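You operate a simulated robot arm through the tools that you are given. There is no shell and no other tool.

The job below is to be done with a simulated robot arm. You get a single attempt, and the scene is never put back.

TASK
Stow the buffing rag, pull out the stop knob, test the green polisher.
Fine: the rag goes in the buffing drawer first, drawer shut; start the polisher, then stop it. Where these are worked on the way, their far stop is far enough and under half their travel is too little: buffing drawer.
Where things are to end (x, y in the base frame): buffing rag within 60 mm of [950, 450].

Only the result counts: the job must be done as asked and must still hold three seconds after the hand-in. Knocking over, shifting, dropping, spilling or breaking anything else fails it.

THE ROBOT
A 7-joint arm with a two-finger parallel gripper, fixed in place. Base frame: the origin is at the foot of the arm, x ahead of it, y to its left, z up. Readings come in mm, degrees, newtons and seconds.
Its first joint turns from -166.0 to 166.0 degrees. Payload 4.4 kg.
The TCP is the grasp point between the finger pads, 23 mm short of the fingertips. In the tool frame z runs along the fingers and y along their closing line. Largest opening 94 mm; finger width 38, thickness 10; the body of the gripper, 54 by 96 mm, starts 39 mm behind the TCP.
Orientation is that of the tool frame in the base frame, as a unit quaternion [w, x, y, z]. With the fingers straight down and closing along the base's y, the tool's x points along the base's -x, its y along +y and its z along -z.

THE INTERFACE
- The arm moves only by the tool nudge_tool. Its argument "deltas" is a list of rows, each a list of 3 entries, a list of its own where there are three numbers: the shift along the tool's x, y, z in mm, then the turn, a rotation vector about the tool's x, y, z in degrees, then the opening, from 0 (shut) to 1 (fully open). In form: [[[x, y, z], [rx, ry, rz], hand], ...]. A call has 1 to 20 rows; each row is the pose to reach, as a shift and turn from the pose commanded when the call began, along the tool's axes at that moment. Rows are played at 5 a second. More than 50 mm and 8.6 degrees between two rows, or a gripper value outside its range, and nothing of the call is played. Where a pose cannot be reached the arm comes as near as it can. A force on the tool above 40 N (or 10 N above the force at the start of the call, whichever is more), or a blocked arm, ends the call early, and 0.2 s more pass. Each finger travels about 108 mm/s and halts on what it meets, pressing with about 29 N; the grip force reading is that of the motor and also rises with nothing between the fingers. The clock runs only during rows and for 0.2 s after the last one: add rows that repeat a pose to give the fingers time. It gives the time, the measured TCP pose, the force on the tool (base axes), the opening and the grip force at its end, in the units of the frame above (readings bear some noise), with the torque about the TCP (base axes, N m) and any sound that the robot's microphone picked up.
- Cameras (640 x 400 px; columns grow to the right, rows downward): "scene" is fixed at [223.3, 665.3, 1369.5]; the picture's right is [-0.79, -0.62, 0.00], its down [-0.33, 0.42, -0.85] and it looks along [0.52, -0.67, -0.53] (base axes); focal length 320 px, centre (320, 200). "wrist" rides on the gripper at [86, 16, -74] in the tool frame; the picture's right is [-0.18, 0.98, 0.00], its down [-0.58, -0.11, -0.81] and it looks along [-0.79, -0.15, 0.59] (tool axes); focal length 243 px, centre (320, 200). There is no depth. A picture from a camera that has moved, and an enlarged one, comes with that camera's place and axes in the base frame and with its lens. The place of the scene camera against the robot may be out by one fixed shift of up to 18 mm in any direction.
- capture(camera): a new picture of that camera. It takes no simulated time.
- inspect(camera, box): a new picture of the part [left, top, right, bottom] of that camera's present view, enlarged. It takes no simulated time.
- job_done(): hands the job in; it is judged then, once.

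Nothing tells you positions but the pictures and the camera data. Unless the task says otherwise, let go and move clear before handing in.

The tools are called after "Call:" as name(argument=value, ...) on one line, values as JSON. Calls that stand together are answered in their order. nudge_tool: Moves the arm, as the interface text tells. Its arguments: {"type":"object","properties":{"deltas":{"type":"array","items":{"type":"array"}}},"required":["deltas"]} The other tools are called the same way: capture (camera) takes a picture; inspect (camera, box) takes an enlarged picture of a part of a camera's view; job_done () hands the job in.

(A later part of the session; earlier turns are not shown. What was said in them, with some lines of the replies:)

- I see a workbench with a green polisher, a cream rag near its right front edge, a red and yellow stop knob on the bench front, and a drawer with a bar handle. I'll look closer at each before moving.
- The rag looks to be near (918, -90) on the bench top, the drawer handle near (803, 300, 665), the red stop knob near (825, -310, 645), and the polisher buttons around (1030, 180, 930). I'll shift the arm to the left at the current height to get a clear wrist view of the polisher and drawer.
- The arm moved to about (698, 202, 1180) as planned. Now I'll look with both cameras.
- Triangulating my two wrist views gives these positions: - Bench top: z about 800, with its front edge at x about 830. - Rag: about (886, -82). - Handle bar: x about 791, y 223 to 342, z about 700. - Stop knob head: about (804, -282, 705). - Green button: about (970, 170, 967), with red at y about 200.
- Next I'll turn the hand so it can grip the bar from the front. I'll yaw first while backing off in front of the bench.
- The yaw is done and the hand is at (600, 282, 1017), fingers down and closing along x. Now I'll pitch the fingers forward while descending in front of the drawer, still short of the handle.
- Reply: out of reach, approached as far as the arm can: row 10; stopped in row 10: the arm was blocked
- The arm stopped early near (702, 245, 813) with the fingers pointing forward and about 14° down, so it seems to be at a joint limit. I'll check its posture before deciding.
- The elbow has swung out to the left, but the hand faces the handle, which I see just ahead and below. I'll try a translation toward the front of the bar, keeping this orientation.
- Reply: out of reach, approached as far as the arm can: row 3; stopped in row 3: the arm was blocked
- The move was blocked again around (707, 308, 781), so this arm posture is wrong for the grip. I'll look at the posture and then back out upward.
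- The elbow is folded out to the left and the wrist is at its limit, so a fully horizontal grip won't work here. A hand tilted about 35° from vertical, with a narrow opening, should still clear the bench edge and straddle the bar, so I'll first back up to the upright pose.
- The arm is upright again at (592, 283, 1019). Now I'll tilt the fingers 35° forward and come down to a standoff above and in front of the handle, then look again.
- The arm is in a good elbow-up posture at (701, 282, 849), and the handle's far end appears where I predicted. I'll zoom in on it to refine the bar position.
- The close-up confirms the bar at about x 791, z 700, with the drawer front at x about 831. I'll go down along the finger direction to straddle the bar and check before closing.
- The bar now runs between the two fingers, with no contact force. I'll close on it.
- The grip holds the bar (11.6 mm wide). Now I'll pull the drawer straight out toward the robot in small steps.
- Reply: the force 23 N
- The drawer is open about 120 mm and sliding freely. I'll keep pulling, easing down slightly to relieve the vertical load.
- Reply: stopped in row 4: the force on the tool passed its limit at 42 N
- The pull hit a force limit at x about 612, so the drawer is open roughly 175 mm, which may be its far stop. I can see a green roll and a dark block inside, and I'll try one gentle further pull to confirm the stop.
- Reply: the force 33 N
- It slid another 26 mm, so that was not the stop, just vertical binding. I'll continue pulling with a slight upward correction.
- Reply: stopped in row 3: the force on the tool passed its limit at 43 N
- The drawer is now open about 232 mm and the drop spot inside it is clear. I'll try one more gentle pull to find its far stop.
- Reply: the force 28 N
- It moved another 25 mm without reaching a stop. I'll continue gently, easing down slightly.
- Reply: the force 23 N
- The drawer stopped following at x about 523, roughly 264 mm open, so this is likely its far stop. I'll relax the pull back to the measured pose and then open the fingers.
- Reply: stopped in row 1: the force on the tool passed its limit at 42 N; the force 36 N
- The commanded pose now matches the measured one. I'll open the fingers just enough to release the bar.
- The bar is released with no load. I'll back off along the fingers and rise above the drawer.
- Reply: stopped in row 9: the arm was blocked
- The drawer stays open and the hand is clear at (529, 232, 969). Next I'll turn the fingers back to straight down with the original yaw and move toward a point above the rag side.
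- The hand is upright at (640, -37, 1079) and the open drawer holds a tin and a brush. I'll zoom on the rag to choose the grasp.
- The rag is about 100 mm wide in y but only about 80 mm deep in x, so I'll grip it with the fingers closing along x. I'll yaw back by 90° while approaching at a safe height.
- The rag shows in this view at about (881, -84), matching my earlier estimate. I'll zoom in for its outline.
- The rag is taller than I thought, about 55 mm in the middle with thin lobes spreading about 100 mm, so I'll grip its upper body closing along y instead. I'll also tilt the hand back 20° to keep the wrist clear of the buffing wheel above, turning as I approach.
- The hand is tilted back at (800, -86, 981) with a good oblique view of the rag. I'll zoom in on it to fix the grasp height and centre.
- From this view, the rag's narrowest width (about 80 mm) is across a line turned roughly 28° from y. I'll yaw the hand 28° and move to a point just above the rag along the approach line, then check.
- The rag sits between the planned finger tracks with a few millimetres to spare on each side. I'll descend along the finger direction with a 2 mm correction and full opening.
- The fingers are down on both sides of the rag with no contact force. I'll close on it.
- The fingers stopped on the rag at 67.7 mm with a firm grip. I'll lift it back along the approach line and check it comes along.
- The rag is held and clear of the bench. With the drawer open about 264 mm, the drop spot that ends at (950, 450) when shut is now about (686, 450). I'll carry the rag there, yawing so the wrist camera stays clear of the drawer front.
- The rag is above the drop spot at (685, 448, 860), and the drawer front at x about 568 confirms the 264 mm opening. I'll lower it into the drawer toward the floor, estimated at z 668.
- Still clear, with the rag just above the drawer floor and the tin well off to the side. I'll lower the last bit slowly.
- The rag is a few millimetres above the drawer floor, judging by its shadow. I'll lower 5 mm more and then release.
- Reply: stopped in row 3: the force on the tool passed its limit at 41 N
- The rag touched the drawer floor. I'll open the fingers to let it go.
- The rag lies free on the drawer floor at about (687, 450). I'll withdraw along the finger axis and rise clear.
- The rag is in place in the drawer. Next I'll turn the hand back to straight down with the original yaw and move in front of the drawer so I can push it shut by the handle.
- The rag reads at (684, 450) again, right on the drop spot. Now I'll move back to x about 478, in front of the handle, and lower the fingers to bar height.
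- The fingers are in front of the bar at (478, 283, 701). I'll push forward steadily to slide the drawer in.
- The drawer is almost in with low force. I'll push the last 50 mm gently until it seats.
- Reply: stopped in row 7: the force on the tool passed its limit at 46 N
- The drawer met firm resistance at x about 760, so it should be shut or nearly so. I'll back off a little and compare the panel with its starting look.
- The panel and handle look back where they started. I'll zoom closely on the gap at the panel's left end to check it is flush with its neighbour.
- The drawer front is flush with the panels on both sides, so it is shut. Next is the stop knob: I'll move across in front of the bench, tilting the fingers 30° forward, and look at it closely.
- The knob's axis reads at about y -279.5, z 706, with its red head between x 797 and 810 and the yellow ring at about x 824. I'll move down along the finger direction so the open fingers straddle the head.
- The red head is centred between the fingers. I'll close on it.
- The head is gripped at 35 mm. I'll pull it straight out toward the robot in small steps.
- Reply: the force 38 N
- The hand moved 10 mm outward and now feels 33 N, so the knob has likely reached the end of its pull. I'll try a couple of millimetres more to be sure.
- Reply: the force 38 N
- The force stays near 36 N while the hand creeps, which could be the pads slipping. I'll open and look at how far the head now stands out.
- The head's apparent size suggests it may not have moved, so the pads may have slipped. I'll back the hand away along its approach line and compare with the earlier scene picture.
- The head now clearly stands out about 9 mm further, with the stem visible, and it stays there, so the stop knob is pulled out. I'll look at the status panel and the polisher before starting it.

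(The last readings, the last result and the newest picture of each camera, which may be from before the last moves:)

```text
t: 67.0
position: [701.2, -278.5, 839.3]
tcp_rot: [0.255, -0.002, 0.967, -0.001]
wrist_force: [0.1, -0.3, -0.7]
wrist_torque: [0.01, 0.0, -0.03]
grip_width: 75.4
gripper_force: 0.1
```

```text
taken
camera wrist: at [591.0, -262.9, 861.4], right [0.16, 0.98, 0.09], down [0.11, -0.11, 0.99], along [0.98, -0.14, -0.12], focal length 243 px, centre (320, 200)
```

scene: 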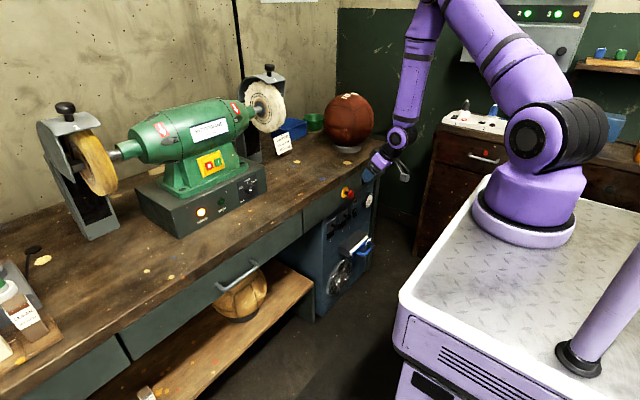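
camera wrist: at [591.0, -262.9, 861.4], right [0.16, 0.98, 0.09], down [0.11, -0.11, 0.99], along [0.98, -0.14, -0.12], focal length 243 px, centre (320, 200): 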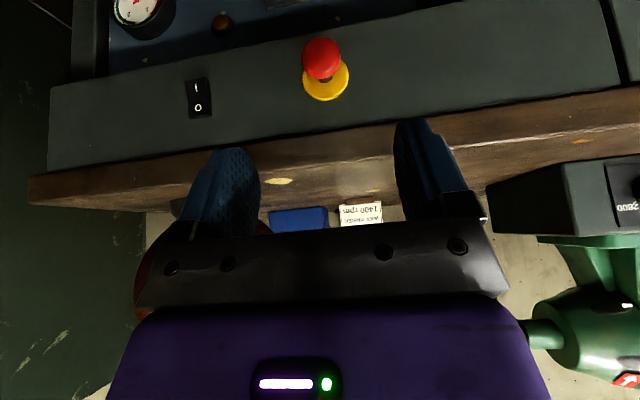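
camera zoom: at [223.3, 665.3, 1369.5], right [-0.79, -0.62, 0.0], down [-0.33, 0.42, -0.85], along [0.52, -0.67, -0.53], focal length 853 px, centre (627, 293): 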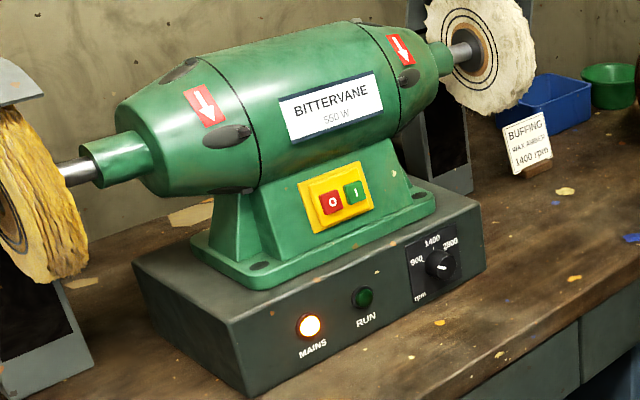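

The stop knob is out, the polisher's MAINS lamp is lit and RUN is off. The green button is at about (969.5, 170, 967), with its plate leaning back roughly 13°. I'll rise, move to y 170, close the fingers and tilt them about 70° forward.

Call:
nudge_tool(deltas=[[[-11.5, 37.4, -13.7], [0, -3.38, 0], 0.5], [[-23, 74.8, -27.4], [0, -6.75, 0], 0.2], [[-34.5, 112.1, -41.1], [0, -10.1, 0], 0], [[-46, 149.5, -54.8], [0, -13.5, 0], 0], [[-57.5, 186.9, -68.5], [0, -16.9, 0], 0], [[-69, 224.3, -82.2], [0, -20.3, 0], 0], [[-80.4, 261.6, -95.8], [0, -23.6, 0], 0], [[-91.9, 299, -109.5], [0, -27, 0], 0], [[-103.4, 336.4, -123.2], [0, -30.4, 0], 0], [[-114.9, 373.8, -136.9], [0, -33.8, 0], 0], [[-126.4, 411.1, -150.6], [0, -37.1, 0], 0], [[-137.9, 448.5, -164.3], [0, -40.5, 0], 0], [[-137.9, 448.5, -164.3], [0, -40.5, 0], 0]])

Call:
capture(camera="scene")

Call:
capture(camera="wrist")

```text
t: 69.8
position: [738.4, 169.7, 1051.3]
tcp_rot: [0.575, -0.003, 0.818, 0.001]
wrist_force: [0.3, 0.3, -0.4]
wrist_torque: [0.0, 0.01, 0.0]
grip_width: 0.0
gripper_force: 28.9
```

```text
taken
```

scene: 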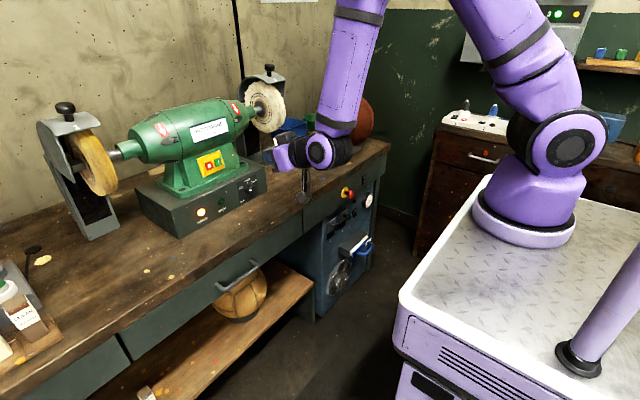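

```text
taken
camera wrist: at [640.7, 185.3, 993.9], right [0.06, 0.98, 0.17], down [-0.56, -0.11, 0.82], along [0.83, -0.14, 0.54], focal length 243 px, centre (320, 200)
```

wrist: 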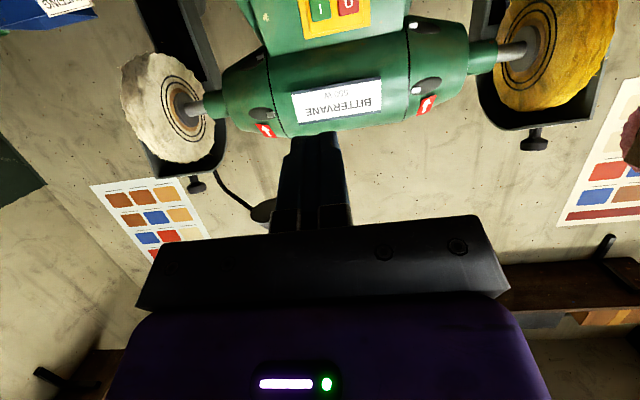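

The hand is at (738, 170, 1051) with closed fingers tilted 70°, and the green button shows where I predicted. I'll advance along the finger axis to 50 mm short of the button and check.

Call:
nudge_tool(deltas=[[[0.3, 0.3, 43], [0, 0, 0], 0], [[0.5, 0.3, 86], [0, 0, 0], 0], [[0.8, 0.3, 129], [0, 0, 0], 0], [[1, 0.3, 160], [0, 0, 0], 0], [[1, 0.3, 173], [0, 0, 0], 0], [[1, 0.3, 173], [0, 0, 0], 0]])

Call:
capture(camera="wrist")

Call:
inspect(camera="scene", box=[150, 100, 310, 220])

```text
t: 71.2
position: [902.3, 169.3, 989.7]
tcp_rot: [0.574, -0.003, 0.819, 0.001]
wrist_force: [-1.7, 0.2, -0.3]
wrist_torque: [-0.03, -0.03, -0.02]
grip_width: 0.1
gripper_force: 28.6
```

```text
taken
camera wrist: at [803.2, 186.0, 933.5], right [0.06, 0.98, 0.17], down [-0.56, -0.11, 0.82], along [0.83, -0.14, 0.54], focal length 243 px, centre (320, 200)
```

wrist: 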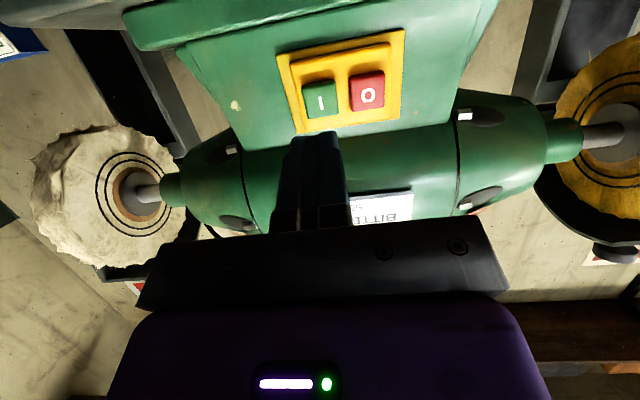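

```text
3.33 times, centred on (230, 160) of scene
camera zoom: at [223.3, 665.3, 1369.5], right [-0.79, -0.62, 0.0], down [-0.33, 0.42, -0.85], along [0.52, -0.67, -0.53], focal length 1066 px, centre (620, 333)
```

zoom: 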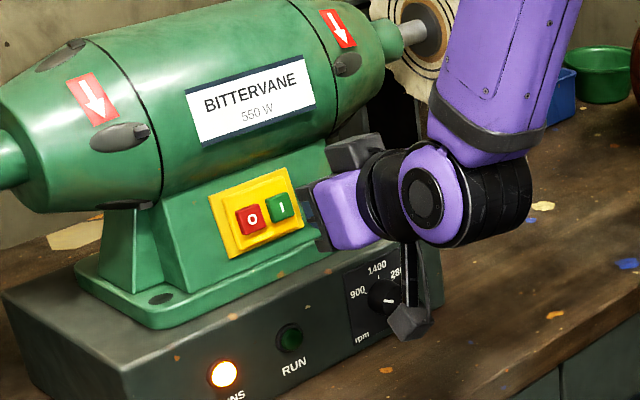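

The fingertips are lined up with the green "I" button, about 48 mm away. I'll press forward in small final steps.

Call:
nudge_tool(deltas=[[[-0.5, 0.3, 20], [0, 0, 0], 0], [[-1, 0.3, 36], [0, 0, 0], 0], [[-1.4, 0.3, 44], [0, 0, 0], 0], [[-1.4, 0.3, 48], [0, 0, 0], 0], [[-1.4, 0.3, 51], [0, 0, 0], 0], [[-1.4, 0.3, 53], [0, 0, 0], 0]])

Call:
capture(camera="wrist")

Call:
inspect(camera="scene", box=[150, 100, 310, 220])

```text
t: 72.6
position: [950.4, 171.7, 973.9]
tcp_rot: [0.574, -0.001, 0.819, 0.0]
wrist_force: [-35.0, -6.8, 18.7]
wrist_torque: [0.01, -0.83, -0.21]
grip_width: 0.0
gripper_force: 29.0
heard: click
```

```text
taken
camera wrist: at [851.3, 186.3, 917.9], right [0.06, 0.98, 0.17], down [-0.56, -0.11, 0.82], along [0.83, -0.14, 0.54], focal length 243 px, centre (320, 200)
```

wrist: 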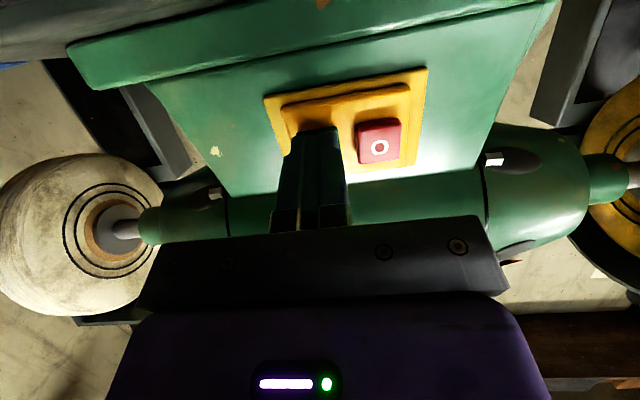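

```text
3.33 times, centred on (230, 160) of scene
camera zoom: at [223.3, 665.3, 1369.5], right [-0.79, -0.62, 0.0], down [-0.33, 0.42, -0.85], along [0.52, -0.67, -0.53], focal length 1066 px, centre (620, 333)
```

zoom: 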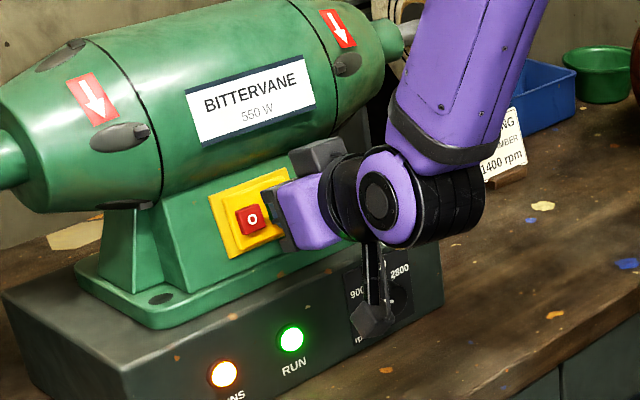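

I heard a click, the RUN lamp is lit and the wheels are spinning, so the polisher has started. I'll back off 40 mm and check it keeps running.

Call:
nudge_tool(deltas=[[[0, 0, -15], [0, 0, 0], 0], [[0, 0, -40], [0, 0, 0], 0], [[0, 0, -40], [0, 0, 0], 0]])

Call:
capture(camera="wrist")

Call:
inspect(camera="scene", box=[150, 100, 310, 220])

```text
t: 73.4
position: [915.4, 169.8, 985.6]
tcp_rot: [0.574, -0.002, 0.819, 0.001]
wrist_force: [-0.8, 0.8, 0.5]
wrist_torque: [0.0, -0.03, -0.01]
grip_width: 0.0
gripper_force: 28.5
```

```text
taken
camera wrist: at [815.4, 185.7, 929.8], right [0.06, 0.98, 0.17], down [-0.56, -0.11, 0.82], along [0.83, -0.14, 0.54], focal length 243 px, centre (320, 200)
```

wrist: 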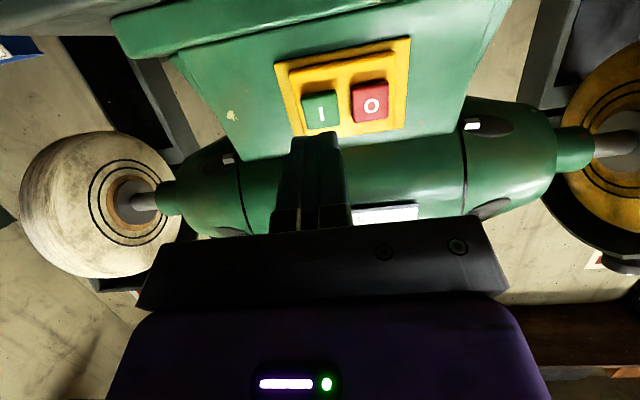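

```text
3.33 times, centred on (230, 160) of scene
camera zoom: at [223.3, 665.3, 1369.5], right [-0.79, -0.62, 0.0], down [-0.33, 0.42, -0.85], along [0.52, -0.67, -0.53], focal length 1066 px, centre (620, 333)
```

zoom: 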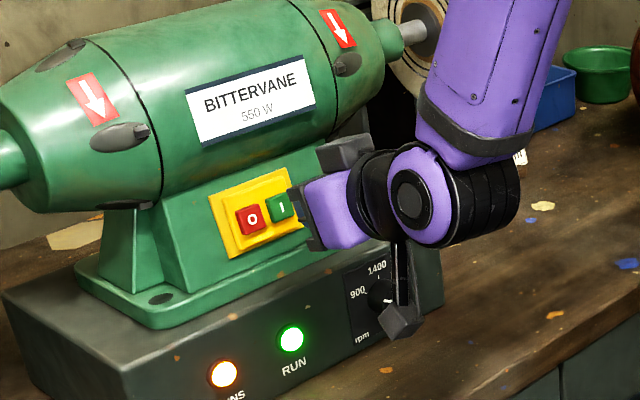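

The polisher is running steadily with the RUN lamp on. Now I'll shift 30.5 mm left to the red "O" button, at about (970, 200.5, 966), and press it.

Call:
nudge_tool(deltas=[[[0, 15, -5], [0, 0, 0], 0], [[0, 30.5, -5], [0, 0, 0], 0], [[0, 30.5, 10], [0, 0, 0], 0], [[0, 30.5, 24], [0, 0, 0], 0], [[0, 30.5, 32], [0, 0, 0], 0], [[0, 30.5, 36], [0, 0, 0], 0], [[0, 30.5, 39], [0, 0, 0], 0], [[0, 30.5, 41], [0, 0, 0], 0]])

Call:
capture(camera="wrist")

Call:
inspect(camera="scene", box=[150, 100, 310, 220])

```text
t: 75.2
position: [949.4, 200.8, 972.7]
tcp_rot: [0.573, -0.002, 0.819, 0.001]
wrist_force: [-26.4, -6.3, 13.9]
wrist_torque: [0.01, -0.58, -0.22]
grip_width: 0.0
gripper_force: 29.0
heard: click
stopped in row 8: the force on the tool passed its limit at 43 N (the readings are from after the stop); the commanded pose is now the measured one
```

```text
taken
camera wrist: at [850.9, 217.0, 917.0], right [0.06, 0.98, 0.17], down [-0.56, -0.11, 0.82], along [0.83, -0.14, 0.54], focal length 243 px, centre (320, 200)
```

wrist: 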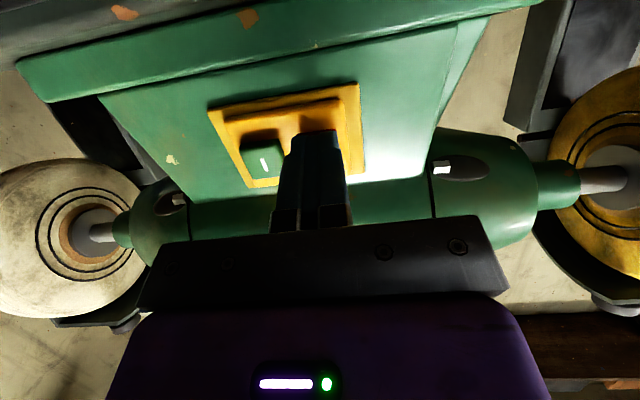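

```text
3.33 times, centred on (230, 160) of scene
camera zoom: at [223.3, 665.3, 1369.5], right [-0.79, -0.62, 0.0], down [-0.33, 0.42, -0.85], along [0.52, -0.67, -0.53], focal length 1066 px, centre (620, 333)
```

zoom: 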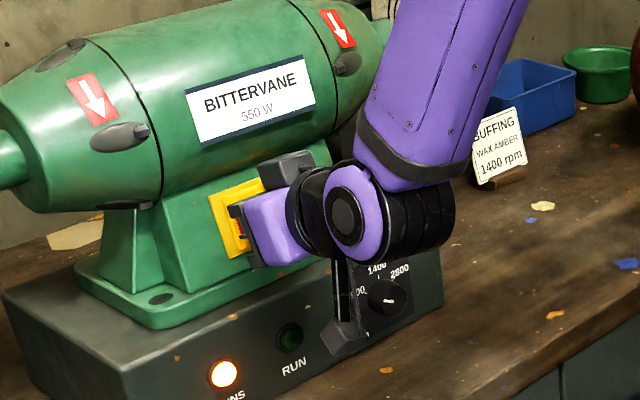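

A click sounded and the RUN lamp is off, so the polisher has been stopped. I'll withdraw along the finger axis and move well clear.

Call:
nudge_tool(deltas=[[[0, 0, -15], [0, 0, 0], 0], [[0, 0, -45], [0, 0, 0], 0], [[0, 0, -85], [0, 0, 0], 0], [[0, 0, -125], [0, 0, 0], 0], [[0, 0, -165], [0, 0, 0], 0], [[0, 0, -205], [0, 0, 0], 0], [[0, 0, -240], [0, 0, 0], 0], [[0, 0, -240], [0, 0, 0], 0]])

Call:
capture(camera="scene")

Call:
capture(camera="wrist")

Call:
inspect(camera="scene", box=[150, 80, 310, 220])

Call:
inspect(camera="scene", box=[300, 150, 400, 230])

Call:
inspect(camera="scene", box=[90, 200, 330, 380])

```text
t: 77.0
position: [725.5, 201.7, 1053.5]
tcp_rot: [0.573, -0.003, 0.82, 0.0]
wrist_force: [0.7, 0.5, -0.7]
wrist_torque: [-0.01, -0.01, 0.0]
grip_width: 0.2
gripper_force: 28.8
```

```text
taken
```

scene: 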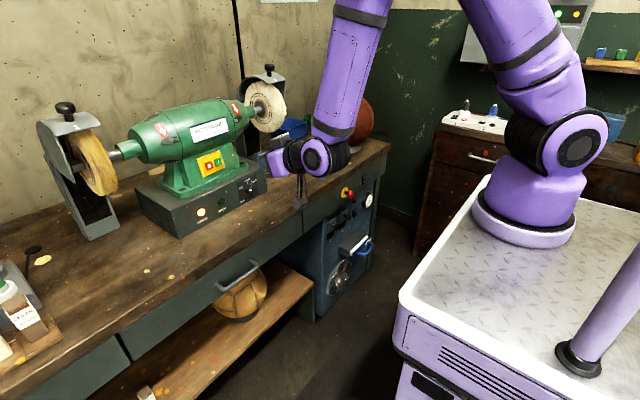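

```text
taken
camera wrist: at [626.2, 216.5, 997.5], right [0.06, 0.98, 0.17], down [-0.56, -0.11, 0.82], along [0.83, -0.14, 0.54], focal length 243 px, centre (320, 200)
```

wrist: 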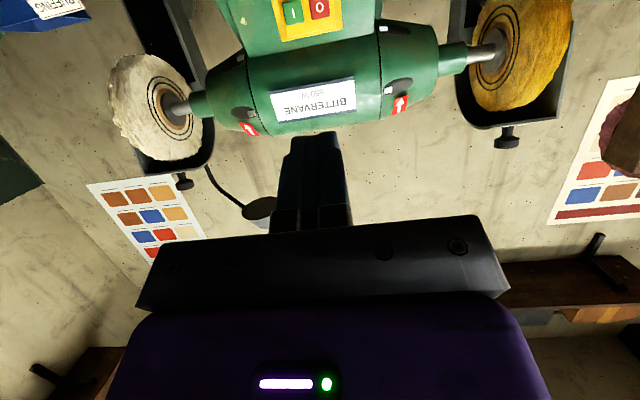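

```text
2.86 times, centred on (230, 150) of scene
camera zoom: at [223.3, 665.3, 1369.5], right [-0.79, -0.62, 0.0], down [-0.33, 0.42, -0.85], along [0.52, -0.67, -0.53], focal length 914 px, centre (577, 343)
```

zoom: 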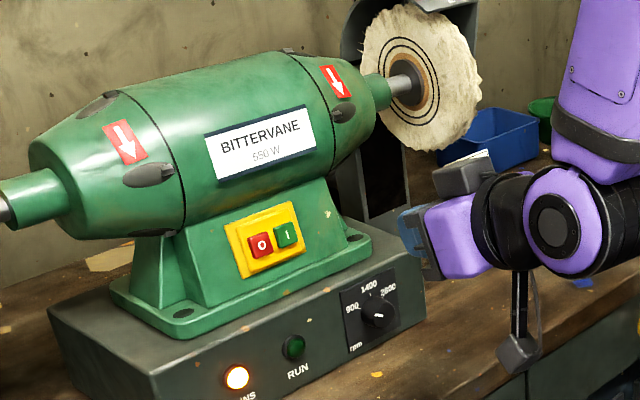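

```text
5.00 times, centred on (350, 190) of scene
camera zoom: at [223.3, 665.3, 1369.5], right [-0.79, -0.62, 0.0], down [-0.33, 0.42, -0.85], along [0.52, -0.67, -0.53], focal length 1599 px, centre (170, 250)
```

zoom: 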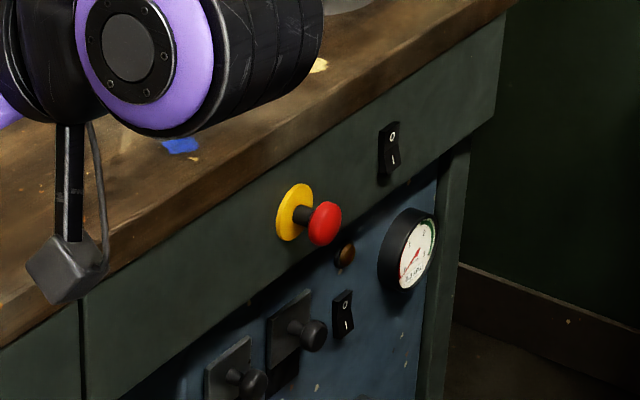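

```text
2.22 times, centred on (210, 290) of scene
camera zoom: at [223.3, 665.3, 1369.5], right [-0.79, -0.62, 0.0], down [-0.33, 0.42, -0.85], along [0.52, -0.67, -0.53], focal length 711 px, centre (564, 0)
```

zoom: 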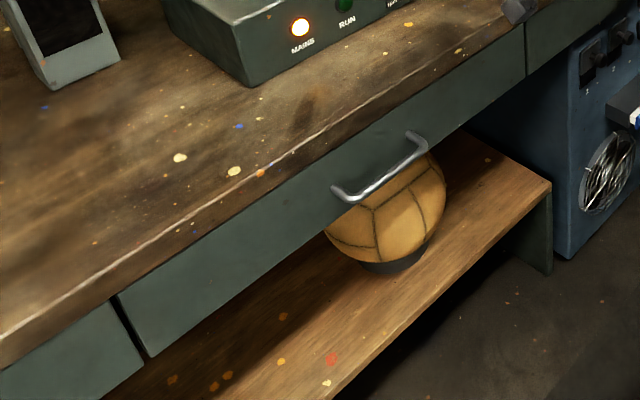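

The wheels have stopped, RUN is off, the stop knob is out and the arm is clear. As a last check on the drawer, I'll repeat the exact view I took at the start.

Call:
inspect(camera="scene", box=[0, 220, 320, 400])

```text
2.00 times, centred on (160, 310) of scene
camera zoom: at [223.3, 665.3, 1369.5], right [-0.79, -0.62, 0.0], down [-0.33, 0.42, -0.85], along [0.52, -0.67, -0.53], focal length 640 px, centre (640, -20)
```

zoom: 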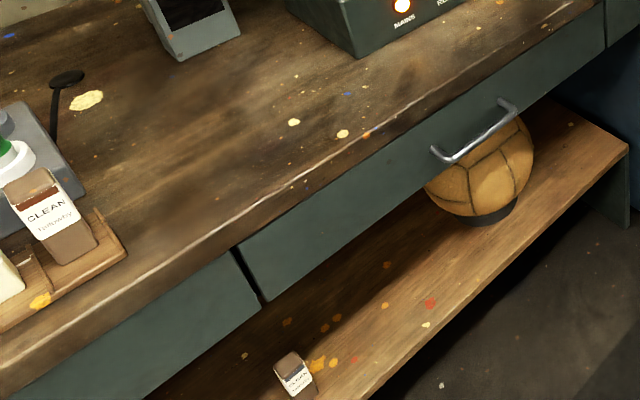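

This view matches the starting picture, so the drawer is fully shut with the rag inside at about (948–951, 450). The stop knob is out, the polisher was started and then stopped, and the hand is clear, so I'm handing in.

Call:
job_done()

```text
The job is handed in.
```

The job is handed in, and all the steps you asked for were done in your order. I haven't seen the verdict.

- **Rag and drawer:** I opened the buffing drawer about 264 mm, where it stopped moving, and laid the rag inside. I then pushed the drawer shut until it met firm resistance, and it matches the picture from the start. With the drawer shut, the rag should sit at about (950, 450). That comes from where I placed it and how far the drawer moved, since I can't see inside now.
- **Stop knob:** I pulled it out about 9 mm, and it stayed out after I let go. The fingers slipped at the end of the pull, so I can't say for certain it reached the end of its travel.
- **Polisher:** The green button clicked, the RUN lamp lit and the wheels spun. It kept running until I pressed the red button; then the lamp went out and the wheels stopped.

I saw nothing else knocked over or shifted. The gripper is empty and clear of the bench.
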